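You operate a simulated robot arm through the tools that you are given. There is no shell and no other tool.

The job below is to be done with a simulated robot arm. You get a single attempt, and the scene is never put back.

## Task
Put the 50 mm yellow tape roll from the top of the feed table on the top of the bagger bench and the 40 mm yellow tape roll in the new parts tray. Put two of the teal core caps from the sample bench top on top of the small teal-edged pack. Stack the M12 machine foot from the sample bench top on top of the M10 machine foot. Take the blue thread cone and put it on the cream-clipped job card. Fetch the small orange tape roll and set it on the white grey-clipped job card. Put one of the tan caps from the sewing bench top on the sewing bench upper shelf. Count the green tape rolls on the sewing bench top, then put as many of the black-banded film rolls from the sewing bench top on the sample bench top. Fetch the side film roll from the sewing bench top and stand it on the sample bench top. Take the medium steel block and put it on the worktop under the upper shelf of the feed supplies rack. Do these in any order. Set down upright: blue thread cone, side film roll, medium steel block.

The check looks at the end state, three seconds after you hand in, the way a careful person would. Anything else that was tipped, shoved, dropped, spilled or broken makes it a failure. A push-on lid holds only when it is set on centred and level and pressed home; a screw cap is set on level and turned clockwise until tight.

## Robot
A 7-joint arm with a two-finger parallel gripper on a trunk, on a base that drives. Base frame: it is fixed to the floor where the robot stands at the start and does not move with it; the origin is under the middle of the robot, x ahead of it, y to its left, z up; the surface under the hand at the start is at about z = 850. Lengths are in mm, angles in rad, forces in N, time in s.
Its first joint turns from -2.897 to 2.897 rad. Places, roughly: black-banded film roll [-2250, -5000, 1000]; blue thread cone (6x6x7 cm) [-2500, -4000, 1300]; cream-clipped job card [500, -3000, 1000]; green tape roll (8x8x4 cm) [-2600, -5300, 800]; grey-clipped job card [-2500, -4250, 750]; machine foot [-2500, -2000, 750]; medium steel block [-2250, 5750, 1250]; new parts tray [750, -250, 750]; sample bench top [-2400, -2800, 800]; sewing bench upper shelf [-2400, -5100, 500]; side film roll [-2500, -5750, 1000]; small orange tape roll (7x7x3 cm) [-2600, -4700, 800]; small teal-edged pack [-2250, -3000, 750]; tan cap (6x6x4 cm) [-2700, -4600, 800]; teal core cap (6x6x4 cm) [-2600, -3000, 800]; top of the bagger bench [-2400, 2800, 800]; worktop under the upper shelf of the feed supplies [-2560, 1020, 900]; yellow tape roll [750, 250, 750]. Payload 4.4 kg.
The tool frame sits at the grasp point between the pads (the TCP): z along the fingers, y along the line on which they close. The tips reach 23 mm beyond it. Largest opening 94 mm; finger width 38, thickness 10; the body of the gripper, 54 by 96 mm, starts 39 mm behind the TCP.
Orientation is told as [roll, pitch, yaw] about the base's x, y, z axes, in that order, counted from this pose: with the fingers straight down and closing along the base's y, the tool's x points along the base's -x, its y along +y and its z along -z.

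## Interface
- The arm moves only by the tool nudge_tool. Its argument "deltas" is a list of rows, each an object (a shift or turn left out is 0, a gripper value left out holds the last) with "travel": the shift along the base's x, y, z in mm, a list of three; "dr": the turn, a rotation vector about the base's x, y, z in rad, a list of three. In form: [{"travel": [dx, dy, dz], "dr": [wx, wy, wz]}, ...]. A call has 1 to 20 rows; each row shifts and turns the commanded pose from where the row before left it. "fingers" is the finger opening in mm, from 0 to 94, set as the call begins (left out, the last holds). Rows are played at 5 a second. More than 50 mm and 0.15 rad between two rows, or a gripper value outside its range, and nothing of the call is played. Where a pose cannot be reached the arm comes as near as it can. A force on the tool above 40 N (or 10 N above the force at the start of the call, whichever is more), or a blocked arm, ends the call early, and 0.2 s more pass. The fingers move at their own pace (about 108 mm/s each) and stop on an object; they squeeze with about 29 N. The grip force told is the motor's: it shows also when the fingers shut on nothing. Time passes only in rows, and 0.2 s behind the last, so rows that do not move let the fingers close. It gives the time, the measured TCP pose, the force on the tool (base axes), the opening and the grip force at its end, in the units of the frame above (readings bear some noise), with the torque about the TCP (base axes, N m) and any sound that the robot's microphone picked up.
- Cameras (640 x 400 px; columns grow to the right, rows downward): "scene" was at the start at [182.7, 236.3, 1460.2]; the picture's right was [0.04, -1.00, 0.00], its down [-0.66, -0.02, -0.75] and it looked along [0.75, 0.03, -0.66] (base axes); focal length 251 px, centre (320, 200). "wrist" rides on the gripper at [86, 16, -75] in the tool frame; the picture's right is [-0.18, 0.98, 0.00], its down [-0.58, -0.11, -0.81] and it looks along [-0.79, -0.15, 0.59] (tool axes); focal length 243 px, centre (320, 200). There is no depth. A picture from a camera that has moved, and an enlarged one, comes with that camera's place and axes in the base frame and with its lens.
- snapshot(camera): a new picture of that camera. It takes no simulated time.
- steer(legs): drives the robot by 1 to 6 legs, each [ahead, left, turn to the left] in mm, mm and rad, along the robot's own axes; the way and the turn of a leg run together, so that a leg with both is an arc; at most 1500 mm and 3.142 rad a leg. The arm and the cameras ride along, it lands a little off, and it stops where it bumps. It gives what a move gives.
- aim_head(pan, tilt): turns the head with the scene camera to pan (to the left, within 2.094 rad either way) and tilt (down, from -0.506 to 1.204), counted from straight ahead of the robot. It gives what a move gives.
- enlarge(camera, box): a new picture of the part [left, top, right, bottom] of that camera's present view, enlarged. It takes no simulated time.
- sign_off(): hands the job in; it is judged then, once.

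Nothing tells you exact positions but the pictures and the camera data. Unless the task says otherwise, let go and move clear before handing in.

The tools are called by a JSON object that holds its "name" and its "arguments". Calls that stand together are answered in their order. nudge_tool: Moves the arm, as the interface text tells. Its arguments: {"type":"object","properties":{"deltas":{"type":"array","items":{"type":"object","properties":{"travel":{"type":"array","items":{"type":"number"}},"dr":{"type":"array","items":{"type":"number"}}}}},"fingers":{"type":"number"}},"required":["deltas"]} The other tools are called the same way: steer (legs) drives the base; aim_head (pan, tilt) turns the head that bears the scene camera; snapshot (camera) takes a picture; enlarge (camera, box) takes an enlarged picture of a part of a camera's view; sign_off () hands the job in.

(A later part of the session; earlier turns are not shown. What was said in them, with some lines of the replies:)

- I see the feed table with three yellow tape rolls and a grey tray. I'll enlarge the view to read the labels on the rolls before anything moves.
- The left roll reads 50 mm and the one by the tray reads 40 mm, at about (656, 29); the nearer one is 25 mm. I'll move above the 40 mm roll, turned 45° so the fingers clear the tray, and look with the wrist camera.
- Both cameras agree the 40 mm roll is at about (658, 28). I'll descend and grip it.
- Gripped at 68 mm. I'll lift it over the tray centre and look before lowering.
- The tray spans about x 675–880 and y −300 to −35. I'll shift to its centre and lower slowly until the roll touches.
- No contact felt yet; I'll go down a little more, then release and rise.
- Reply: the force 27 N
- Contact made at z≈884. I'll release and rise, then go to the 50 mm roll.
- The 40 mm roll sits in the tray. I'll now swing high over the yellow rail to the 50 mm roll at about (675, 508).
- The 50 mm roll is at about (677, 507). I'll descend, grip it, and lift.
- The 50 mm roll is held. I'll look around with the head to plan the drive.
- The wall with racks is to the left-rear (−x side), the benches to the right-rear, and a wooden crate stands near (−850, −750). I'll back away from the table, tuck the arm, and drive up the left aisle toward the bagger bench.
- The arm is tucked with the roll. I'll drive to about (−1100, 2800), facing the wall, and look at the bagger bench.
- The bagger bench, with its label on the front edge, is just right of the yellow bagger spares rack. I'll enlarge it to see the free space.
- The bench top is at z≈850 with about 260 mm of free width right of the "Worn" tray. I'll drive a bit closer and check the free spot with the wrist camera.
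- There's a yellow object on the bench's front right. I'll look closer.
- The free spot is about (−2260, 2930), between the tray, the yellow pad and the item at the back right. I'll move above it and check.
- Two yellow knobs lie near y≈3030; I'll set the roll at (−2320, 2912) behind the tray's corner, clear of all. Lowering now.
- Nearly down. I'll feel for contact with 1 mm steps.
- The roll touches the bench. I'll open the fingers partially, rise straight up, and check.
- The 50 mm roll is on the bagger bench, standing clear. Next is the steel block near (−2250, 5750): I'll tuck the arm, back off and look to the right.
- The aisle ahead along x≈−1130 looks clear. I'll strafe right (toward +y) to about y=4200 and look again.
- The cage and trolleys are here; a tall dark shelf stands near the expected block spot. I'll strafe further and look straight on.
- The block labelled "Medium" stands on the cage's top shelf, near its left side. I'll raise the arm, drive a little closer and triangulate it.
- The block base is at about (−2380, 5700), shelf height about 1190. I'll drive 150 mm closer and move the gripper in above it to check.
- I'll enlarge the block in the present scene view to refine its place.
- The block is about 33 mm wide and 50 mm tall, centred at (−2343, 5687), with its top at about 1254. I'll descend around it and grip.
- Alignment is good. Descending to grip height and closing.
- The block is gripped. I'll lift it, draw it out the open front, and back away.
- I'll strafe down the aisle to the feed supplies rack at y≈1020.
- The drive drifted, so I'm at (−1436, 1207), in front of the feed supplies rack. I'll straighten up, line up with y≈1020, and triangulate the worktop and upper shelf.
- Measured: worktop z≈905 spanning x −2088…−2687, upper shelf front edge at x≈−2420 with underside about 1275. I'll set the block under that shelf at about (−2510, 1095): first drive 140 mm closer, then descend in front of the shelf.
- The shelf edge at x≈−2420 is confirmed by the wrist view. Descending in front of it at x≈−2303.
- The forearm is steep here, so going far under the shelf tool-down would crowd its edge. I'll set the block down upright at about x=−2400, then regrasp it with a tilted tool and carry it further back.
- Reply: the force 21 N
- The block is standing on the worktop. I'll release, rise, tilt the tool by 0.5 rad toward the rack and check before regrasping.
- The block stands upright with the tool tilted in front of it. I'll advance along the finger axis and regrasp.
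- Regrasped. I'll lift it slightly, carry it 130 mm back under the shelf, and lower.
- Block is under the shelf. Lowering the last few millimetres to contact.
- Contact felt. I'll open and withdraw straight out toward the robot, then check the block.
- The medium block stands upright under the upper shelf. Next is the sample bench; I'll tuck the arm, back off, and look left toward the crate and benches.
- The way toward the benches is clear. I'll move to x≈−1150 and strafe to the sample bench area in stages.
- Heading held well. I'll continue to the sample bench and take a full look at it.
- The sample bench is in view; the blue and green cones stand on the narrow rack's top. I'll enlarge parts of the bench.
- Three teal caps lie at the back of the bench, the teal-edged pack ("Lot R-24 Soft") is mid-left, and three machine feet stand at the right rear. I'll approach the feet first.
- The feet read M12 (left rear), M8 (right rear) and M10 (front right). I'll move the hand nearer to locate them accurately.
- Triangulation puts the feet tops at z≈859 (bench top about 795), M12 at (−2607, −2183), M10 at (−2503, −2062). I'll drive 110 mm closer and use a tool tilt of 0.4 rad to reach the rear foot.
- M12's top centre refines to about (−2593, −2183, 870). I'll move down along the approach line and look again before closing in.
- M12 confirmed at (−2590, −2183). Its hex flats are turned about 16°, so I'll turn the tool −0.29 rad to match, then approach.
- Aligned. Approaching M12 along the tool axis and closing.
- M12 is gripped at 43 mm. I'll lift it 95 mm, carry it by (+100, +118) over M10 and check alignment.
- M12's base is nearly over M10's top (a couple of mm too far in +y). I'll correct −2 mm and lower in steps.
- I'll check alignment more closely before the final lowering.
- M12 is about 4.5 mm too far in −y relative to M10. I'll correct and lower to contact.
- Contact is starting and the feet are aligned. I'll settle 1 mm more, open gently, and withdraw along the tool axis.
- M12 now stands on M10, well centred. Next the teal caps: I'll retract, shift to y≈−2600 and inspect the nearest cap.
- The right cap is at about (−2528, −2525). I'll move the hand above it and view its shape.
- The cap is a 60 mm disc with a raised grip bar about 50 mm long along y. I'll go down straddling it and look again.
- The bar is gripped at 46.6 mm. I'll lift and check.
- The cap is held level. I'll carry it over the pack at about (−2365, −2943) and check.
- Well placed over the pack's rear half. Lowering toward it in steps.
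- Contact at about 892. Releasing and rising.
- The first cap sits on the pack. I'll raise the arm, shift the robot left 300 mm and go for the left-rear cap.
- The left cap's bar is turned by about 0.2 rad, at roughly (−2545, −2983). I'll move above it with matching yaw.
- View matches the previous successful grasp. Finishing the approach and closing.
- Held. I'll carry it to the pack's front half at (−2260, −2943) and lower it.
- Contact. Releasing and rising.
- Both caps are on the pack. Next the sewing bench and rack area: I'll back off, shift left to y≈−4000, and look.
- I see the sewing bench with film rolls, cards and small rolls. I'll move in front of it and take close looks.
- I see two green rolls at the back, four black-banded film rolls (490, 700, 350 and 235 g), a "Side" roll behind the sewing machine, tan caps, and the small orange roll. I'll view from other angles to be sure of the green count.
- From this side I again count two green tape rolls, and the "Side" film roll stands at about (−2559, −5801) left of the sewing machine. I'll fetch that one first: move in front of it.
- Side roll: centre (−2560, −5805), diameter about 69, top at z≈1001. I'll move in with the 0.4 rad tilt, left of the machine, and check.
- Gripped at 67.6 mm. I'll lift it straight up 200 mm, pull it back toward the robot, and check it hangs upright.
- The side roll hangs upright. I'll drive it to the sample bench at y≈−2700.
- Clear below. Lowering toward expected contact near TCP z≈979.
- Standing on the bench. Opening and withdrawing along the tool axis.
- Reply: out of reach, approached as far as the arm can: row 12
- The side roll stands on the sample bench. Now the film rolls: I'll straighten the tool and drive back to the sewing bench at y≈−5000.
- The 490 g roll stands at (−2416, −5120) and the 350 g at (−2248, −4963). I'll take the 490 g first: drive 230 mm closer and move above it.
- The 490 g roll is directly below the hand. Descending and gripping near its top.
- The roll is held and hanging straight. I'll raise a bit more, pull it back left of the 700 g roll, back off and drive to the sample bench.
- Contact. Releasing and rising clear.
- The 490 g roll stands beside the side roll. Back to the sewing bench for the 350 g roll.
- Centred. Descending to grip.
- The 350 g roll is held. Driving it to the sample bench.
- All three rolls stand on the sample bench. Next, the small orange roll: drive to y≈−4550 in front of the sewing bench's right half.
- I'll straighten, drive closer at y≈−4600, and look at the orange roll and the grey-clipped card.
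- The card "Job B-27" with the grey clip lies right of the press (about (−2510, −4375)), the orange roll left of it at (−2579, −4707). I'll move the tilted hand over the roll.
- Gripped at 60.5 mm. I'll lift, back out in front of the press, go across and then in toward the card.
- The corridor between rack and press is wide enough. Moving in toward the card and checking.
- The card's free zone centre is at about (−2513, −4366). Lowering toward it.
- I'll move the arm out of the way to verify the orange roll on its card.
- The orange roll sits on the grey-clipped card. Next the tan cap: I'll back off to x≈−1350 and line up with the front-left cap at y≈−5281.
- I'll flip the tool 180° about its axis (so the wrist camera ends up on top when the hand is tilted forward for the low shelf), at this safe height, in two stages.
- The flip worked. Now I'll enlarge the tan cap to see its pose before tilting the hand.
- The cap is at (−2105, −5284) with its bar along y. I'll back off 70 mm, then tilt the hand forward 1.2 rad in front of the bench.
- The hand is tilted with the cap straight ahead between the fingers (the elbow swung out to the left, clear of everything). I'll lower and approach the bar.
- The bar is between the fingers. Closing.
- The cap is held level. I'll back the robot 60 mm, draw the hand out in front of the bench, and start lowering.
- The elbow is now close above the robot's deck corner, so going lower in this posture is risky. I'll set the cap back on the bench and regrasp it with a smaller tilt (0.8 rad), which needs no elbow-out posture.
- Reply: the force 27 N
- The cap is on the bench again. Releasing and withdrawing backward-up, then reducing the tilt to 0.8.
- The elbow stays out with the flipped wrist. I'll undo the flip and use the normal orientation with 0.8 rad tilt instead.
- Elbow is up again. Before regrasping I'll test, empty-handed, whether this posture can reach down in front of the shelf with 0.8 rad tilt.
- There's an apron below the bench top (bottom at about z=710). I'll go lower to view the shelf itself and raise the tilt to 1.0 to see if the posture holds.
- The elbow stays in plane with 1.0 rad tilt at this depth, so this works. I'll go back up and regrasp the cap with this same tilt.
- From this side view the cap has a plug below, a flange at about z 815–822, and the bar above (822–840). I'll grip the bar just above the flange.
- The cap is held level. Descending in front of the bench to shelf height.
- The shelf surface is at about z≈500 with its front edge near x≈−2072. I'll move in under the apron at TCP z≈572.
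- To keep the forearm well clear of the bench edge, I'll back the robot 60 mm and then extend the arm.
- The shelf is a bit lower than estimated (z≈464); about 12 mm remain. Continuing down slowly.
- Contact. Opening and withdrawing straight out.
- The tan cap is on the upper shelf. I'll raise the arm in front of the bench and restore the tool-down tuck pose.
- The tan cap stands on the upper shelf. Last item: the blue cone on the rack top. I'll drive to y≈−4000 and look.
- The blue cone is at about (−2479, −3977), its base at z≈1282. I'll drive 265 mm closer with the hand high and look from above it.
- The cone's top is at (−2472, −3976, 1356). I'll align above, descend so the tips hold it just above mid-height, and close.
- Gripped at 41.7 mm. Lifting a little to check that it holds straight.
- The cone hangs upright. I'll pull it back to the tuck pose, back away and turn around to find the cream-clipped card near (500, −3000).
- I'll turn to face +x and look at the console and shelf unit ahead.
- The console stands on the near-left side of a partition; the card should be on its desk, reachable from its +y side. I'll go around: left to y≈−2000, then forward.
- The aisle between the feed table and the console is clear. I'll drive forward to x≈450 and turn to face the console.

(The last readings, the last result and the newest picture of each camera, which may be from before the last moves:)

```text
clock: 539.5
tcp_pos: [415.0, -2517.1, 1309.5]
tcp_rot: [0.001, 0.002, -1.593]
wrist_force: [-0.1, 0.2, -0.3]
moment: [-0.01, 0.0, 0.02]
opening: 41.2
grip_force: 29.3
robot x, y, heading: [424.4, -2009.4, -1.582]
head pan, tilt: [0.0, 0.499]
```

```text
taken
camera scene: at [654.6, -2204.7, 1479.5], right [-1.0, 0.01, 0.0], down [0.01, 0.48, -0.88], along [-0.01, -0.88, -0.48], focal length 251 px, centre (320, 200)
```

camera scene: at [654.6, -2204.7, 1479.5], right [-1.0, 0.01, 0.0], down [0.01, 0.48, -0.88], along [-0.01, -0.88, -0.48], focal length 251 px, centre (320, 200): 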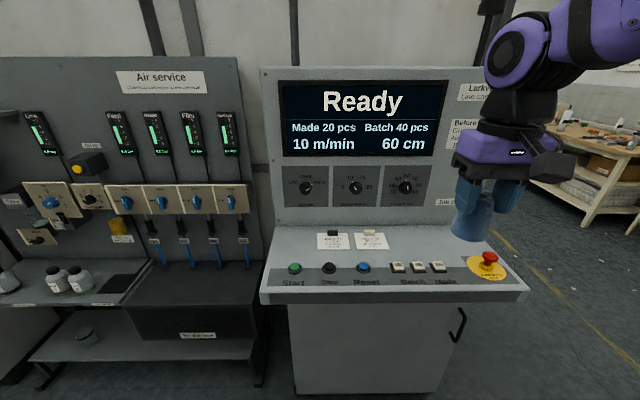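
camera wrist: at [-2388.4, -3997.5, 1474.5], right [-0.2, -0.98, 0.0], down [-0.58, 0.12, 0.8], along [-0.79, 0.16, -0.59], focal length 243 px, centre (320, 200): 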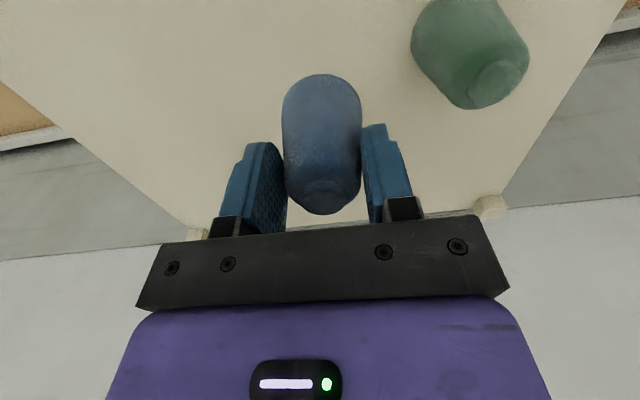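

Two job cards lie on the console desk, below the screen. I'll enlarge to tell the clips apart.

{"name": "enlarge", "arguments": {"camera": "scene", "box": [270, 210, 480, 310]}}

{"name": "enlarge", "arguments": {"camera": "scene", "box": [300, 220, 400, 260]}}

```text
3.05 times, centred on (375, 260) of scene
camera zoom: at [654.6, -2204.7, 1479.5], right [-1.0, 0.01, 0.0], down [0.01, 0.48, -0.88], along [-0.01, -0.88, -0.48], focal length 764 px, centre (152, 17)
```

zoom: 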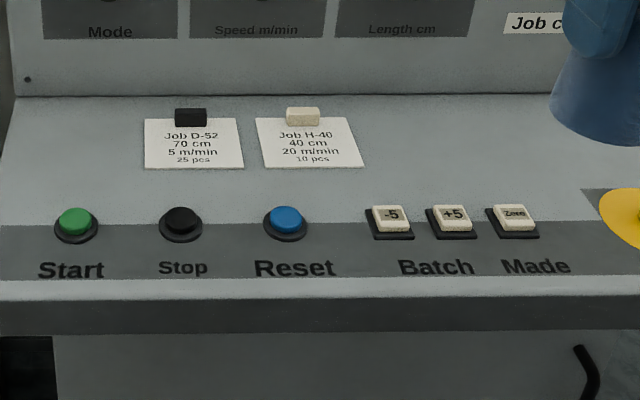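

```text
6.40 times, centred on (350, 240) of scene
camera zoom: at [654.6, -2204.7, 1479.5], right [-1.0, 0.01, 0.0], down [0.01, 0.48, -0.88], along [-0.01, -0.88, -0.48], focal length 1604 px, centre (128, -56)
```

zoom: 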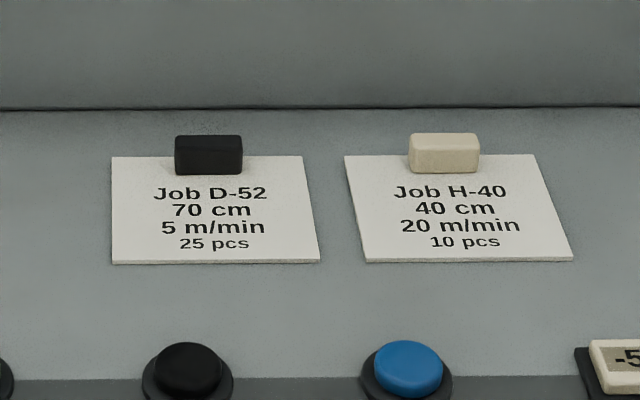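

The right card (Job H-40) has the cream clip. Its free area centre is at about (459, −2930), desk z≈905. I'll move 120 mm closer and bring the cone above it.

{"name": "steer", "arguments": {"legs": [[120, 0, 0.008]]}}

{"name": "nudge_tool", "arguments": {"deltas": [{"travel": [6, -36, 0]}, {"travel": [6, -36, 0]}, {"travel": [6, -36, 0]}, {"travel": [6, -36, -20]}, {"travel": [6, -36, -30]}, {"travel": [6, -36, -30]}, {"travel": [6, -36, -30]}, {"travel": [0, -20, -30]}, {"travel": [0, 0, -40]}, {"travel": [0, 0, -40]}, {}]}}

{"name": "aim_head", "arguments": {"pan": 0, "tilt": 0.6}}

{"name": "snapshot", "arguments": {"camera": "scene"}}

{"name": "snapshot", "arguments": {"camera": "wrist"}}

```text
clock: 540.8
tcp_pos: [418.3, -2641.5, 1310.3]
tcp_rot: [0.002, 0.004, -1.586]
wrist_force: [0.2, -0.1, -2.6]
moment: [0.0, -0.01, -0.04]
opening: 41.4
grip_force: 29.5
robot x, y, heading: [421.8, -2129.7, -1.575]
head pan, tilt: [0.0, 0.499]
```

```text
clock: 543.2
tcp_pos: [462.6, -2914.0, 1089.3]
tcp_rot: [0.001, 0.001, -1.584]
wrist_force: [0.3, -0.3, -1.2]
moment: [0.02, 0.0, 0.03]
opening: 41.2
grip_force: 28.7
robot x, y, heading: [422.4, -2133.1, -1.575]
head pan, tilt: [0.0, 0.499]
```

```text
clock: 543.8
tcp_pos: [462.8, -2913.4, 1089.9]
tcp_rot: [0.001, 0.005, -1.585]
wrist_force: [-0.4, -0.4, -1.5]
moment: [0.0, 0.0, 0.0]
opening: 41.6
grip_force: 29.3
robot x, y, heading: [423.9, -2134.3, -1.575]
head pan, tilt: [0.0, 0.6]
```

```text
taken
camera scene: at [655.0, -2323.9, 1470.4], right [-1.0, 0.0, 0.0], down [0.0, 0.56, -0.83], along [0.0, -0.83, -0.56], focal length 251 px, centre (320, 200)
```

scene: 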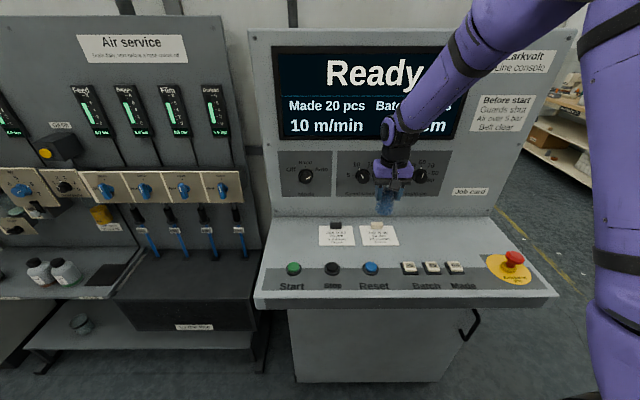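

```text
taken
camera wrist: at [479.4, -2827.7, 1164.8], right [0.98, -0.2, 0.0], down [-0.12, -0.58, 0.8], along [-0.16, -0.79, -0.59], focal length 243 px, centre (320, 200)
```

wrist: 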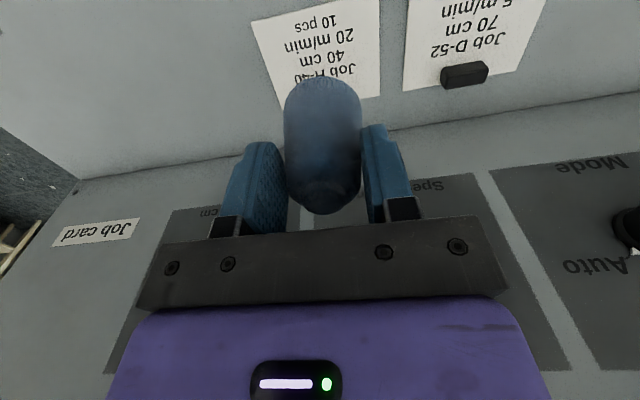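

Both views agree: the card spans x 403–516, y −2893…−2992. I'll center over its free area and lower.

{"name": "nudge_tool", "arguments": {"deltas": [{"travel": [-3, -17, 0]}, {"travel": [0, 0, -40]}, {"travel": [0, 0, -40]}, {"travel": [0, 0, -25]}, {}]}}

{"name": "snapshot", "arguments": {"camera": "wrist"}}

{"name": "enlarge", "arguments": {"camera": "scene", "box": [310, 170, 450, 270]}}

```text
clock: 545.0
tcp_pos: [460.2, -2929.3, 984.6]
tcp_rot: [0.002, 0.003, -1.585]
wrist_force: [1.0, 0.5, -1.5]
moment: [-0.01, 0.01, 0.0]
opening: 41.3
grip_force: 29.4
robot x, y, heading: [423.4, -2133.7, -1.573]
head pan, tilt: [0.0, 0.6]
```

```text
taken
camera wrist: at [476.1, -2843.9, 1059.5], right [0.98, -0.2, 0.0], down [-0.12, -0.58, 0.8], along [-0.16, -0.79, -0.59], focal length 243 px, centre (320, 200)
```

wrist: 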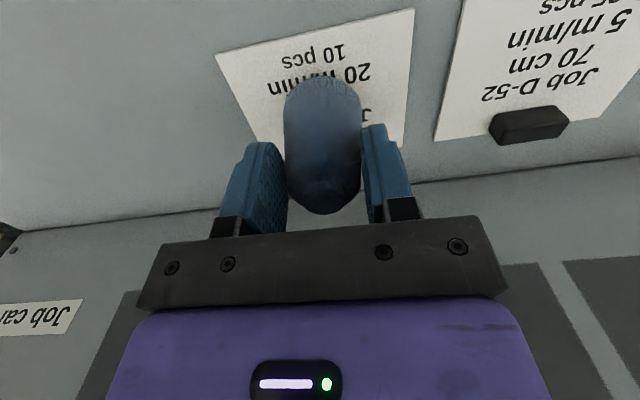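

```text
4.00 times, centred on (380, 220) of scene
camera zoom: at [654.9, -2323.8, 1470.4], right [-1.0, 0.0, 0.0], down [0.0, 0.56, -0.83], along [0.0, -0.83, -0.56], focal length 1002 px, centre (80, 120)
```

zoom: 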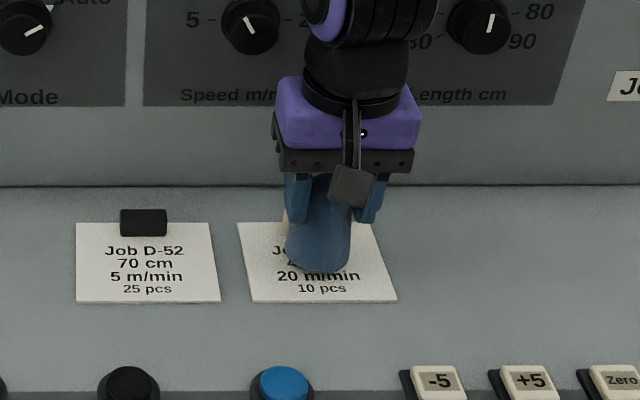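

{"name": "nudge_tool", "arguments": {"deltas": [{"travel": [0, 0, -5]}, {"travel": [0, 0, -4]}, {"travel": [0, 0, -3]}, {}]}}

{"name": "nudge_tool", "arguments": {"deltas": [{"travel": [0, 0, -1.5]}, {"travel": [0, 0, -1.5]}, {"travel": [0, 0, -1.5]}, {}]}}

```text
clock: 546.0
tcp_pos: [458.6, -2930.4, 972.1]
tcp_rot: [0.002, 0.005, -1.585]
wrist_force: [0.6, -0.5, -1.4]
moment: [-0.01, -0.01, -0.02]
opening: 41.3
grip_force: 29.4
robot x, y, heading: [425.2, -2132.1, -1.58]
head pan, tilt: [0.0, 0.6]
```

```text
clock: 547.0
tcp_pos: [458.2, -2930.6, 971.4]
tcp_rot: [0.003, -0.003, -1.584]
wrist_force: [-1.7, 6.8, 18.7]
moment: [0.34, 0.11, 0.0]
opening: 41.4
grip_force: 29.4
robot x, y, heading: [425.0, -2131.2, -1.577]
head pan, tilt: [0.0, 0.6]
stopped in row 4: the force on the tool passed its limit at 41 N (the readings are from after the stop); the commanded pose is now the measured one
```

Contact. I'll check it sits upright before releasing.

{"name": "enlarge", "arguments": {"camera": "scene", "box": [310, 170, 450, 270]}}

{"name": "snapshot", "arguments": {"camera": "wrist"}}

```text
4.00 times, centred on (380, 220) of scene
camera zoom: at [654.8, -2322.8, 1470.5], right [-1.0, 0.0, 0.0], down [0.0, 0.56, -0.83], along [0.0, -0.83, -0.56], focal length 1002 px, centre (80, 120)
```

zoom: 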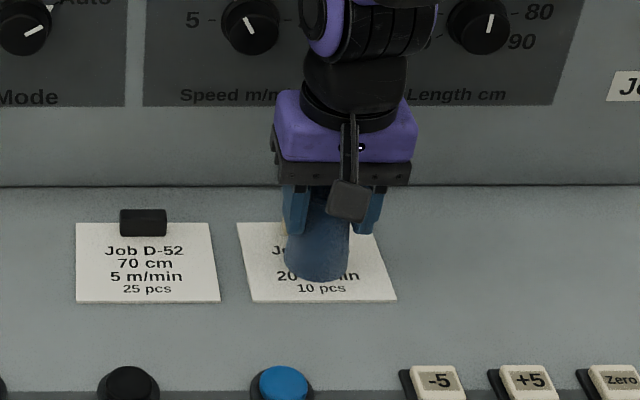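

```text
taken
camera wrist: at [475.3, -2844.5, 1046.9], right [0.98, -0.2, 0.0], down [-0.12, -0.58, 0.81], along [-0.16, -0.79, -0.59], focal length 243 px, centre (320, 200)
```

wrist: 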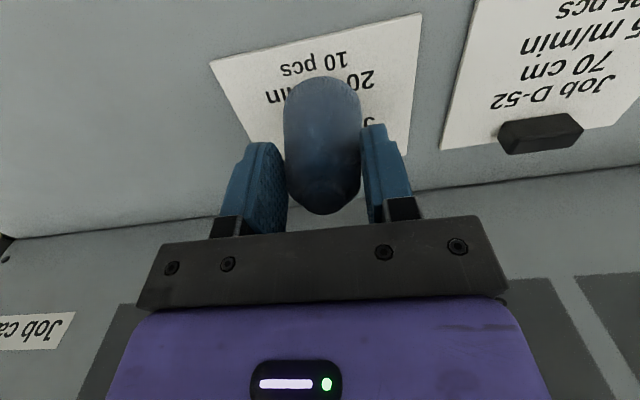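

Cone is standing on the card. Releasing and rising straight up.

{"name": "nudge_tool", "arguments": {"deltas": [{}, {}, {}], "fingers": 74}}

{"name": "nudge_tool", "arguments": {"deltas": [{"travel": [0, 0, 20]}, {"travel": [0, 0, 35]}, {"travel": [0, 0, 45]}, {"travel": [0, 10, 45]}, {"travel": [0, 30, 30]}, {"travel": [0, 45, 10]}, {"travel": [0, 45, 0]}, {"travel": [0, 45, 0]}, {"travel": [0, 45, 0]}, {}]}}

{"name": "snapshot", "arguments": {"camera": "scene"}}

{"name": "enlarge", "arguments": {"camera": "scene", "box": [310, 190, 430, 270]}}

```text
clock: 547.9
tcp_pos: [459.0, -2931.0, 971.7]
tcp_rot: [0.003, -0.002, -1.585]
wrist_force: [-0.2, -0.2, -0.2]
moment: [-0.03, -0.01, -0.03]
opening: 74.1
grip_force: 0.0
robot x, y, heading: [420.3, -2135.3, -1.575]
head pan, tilt: [0.0, 0.6]
```

```text
clock: 550.0
tcp_pos: [457.5, -2711.0, 1155.8]
tcp_rot: [0.004, 0.0, -1.584]
wrist_force: [0.2, 0.8, -0.5]
moment: [0.02, 0.02, -0.04]
opening: 73.9
grip_force: 0.0
robot x, y, heading: [426.1, -2130.3, -1.577]
head pan, tilt: [0.0, 0.6]
```

```text
taken
camera scene: at [654.9, -2324.0, 1470.4], right [-1.0, 0.0, 0.0], down [0.0, 0.57, -0.82], along [0.0, -0.82, -0.57], focal length 251 px, centre (320, 200)
```

scene: 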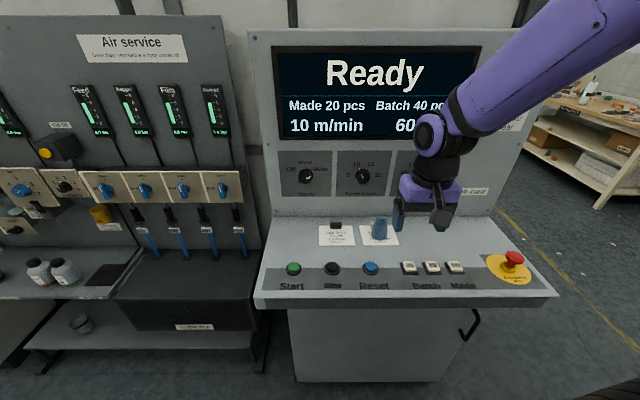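

```text
5.00 times, centred on (370, 230) of scene
camera zoom: at [654.9, -2324.0, 1470.4], right [-1.0, 0.0, 0.0], down [0.0, 0.57, -0.82], along [0.0, -0.82, -0.57], focal length 1253 px, centre (70, 50)
```

zoom: 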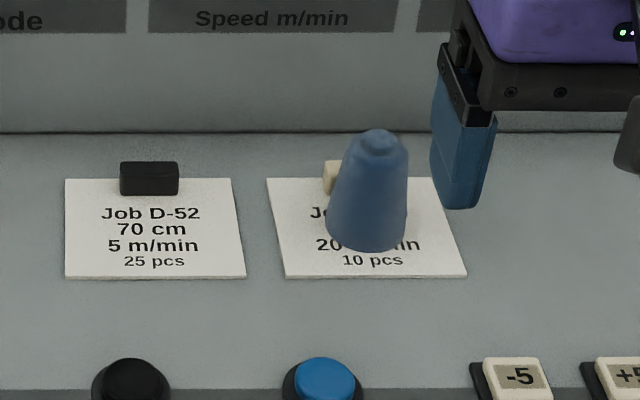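

The blue cone stands upright on the cream-clipped card, and the hand is clear. All ten placements were checked in pictures after release, so I'm handing in.

{"name": "sign_off", "arguments": {}}

```text
The job is handed in.
```

I finished and handed in all the placements. I checked each one in a picture after letting go, and nothing else was seen to tip or move.

- **50 mm yellow tape roll:** on the bagger bench top, clear of the tray, the pad and the knobs.
- **40 mm yellow tape roll:** in the new parts tray.
- **Two teal core caps:** on top of the small teal-edged pack.
- **M12 machine foot:** stacked centred on the M10 foot.
- **Blue thread cone:** upright on the cream-clipped job card on the console desk. It came down a little hard, with a brief 41 N that stopped the arm, but it stood straight afterwards.
- **Small orange tape roll:** on the white grey-clipped job card (Job B-27).
- **Tan cap:** on the sewing bench upper shelf, close to the front edge. I took this to be the higher of the two shelves under the bench top.
- **Green tape rolls:** I counted two from several angles, so I moved two black-banded film rolls (490 g and 350 g) to the sample bench top.
- **Side film roll:** standing on the sample bench top.
- **Medium steel block:** upright on the feed supplies worktop, underneath the upper shelf.
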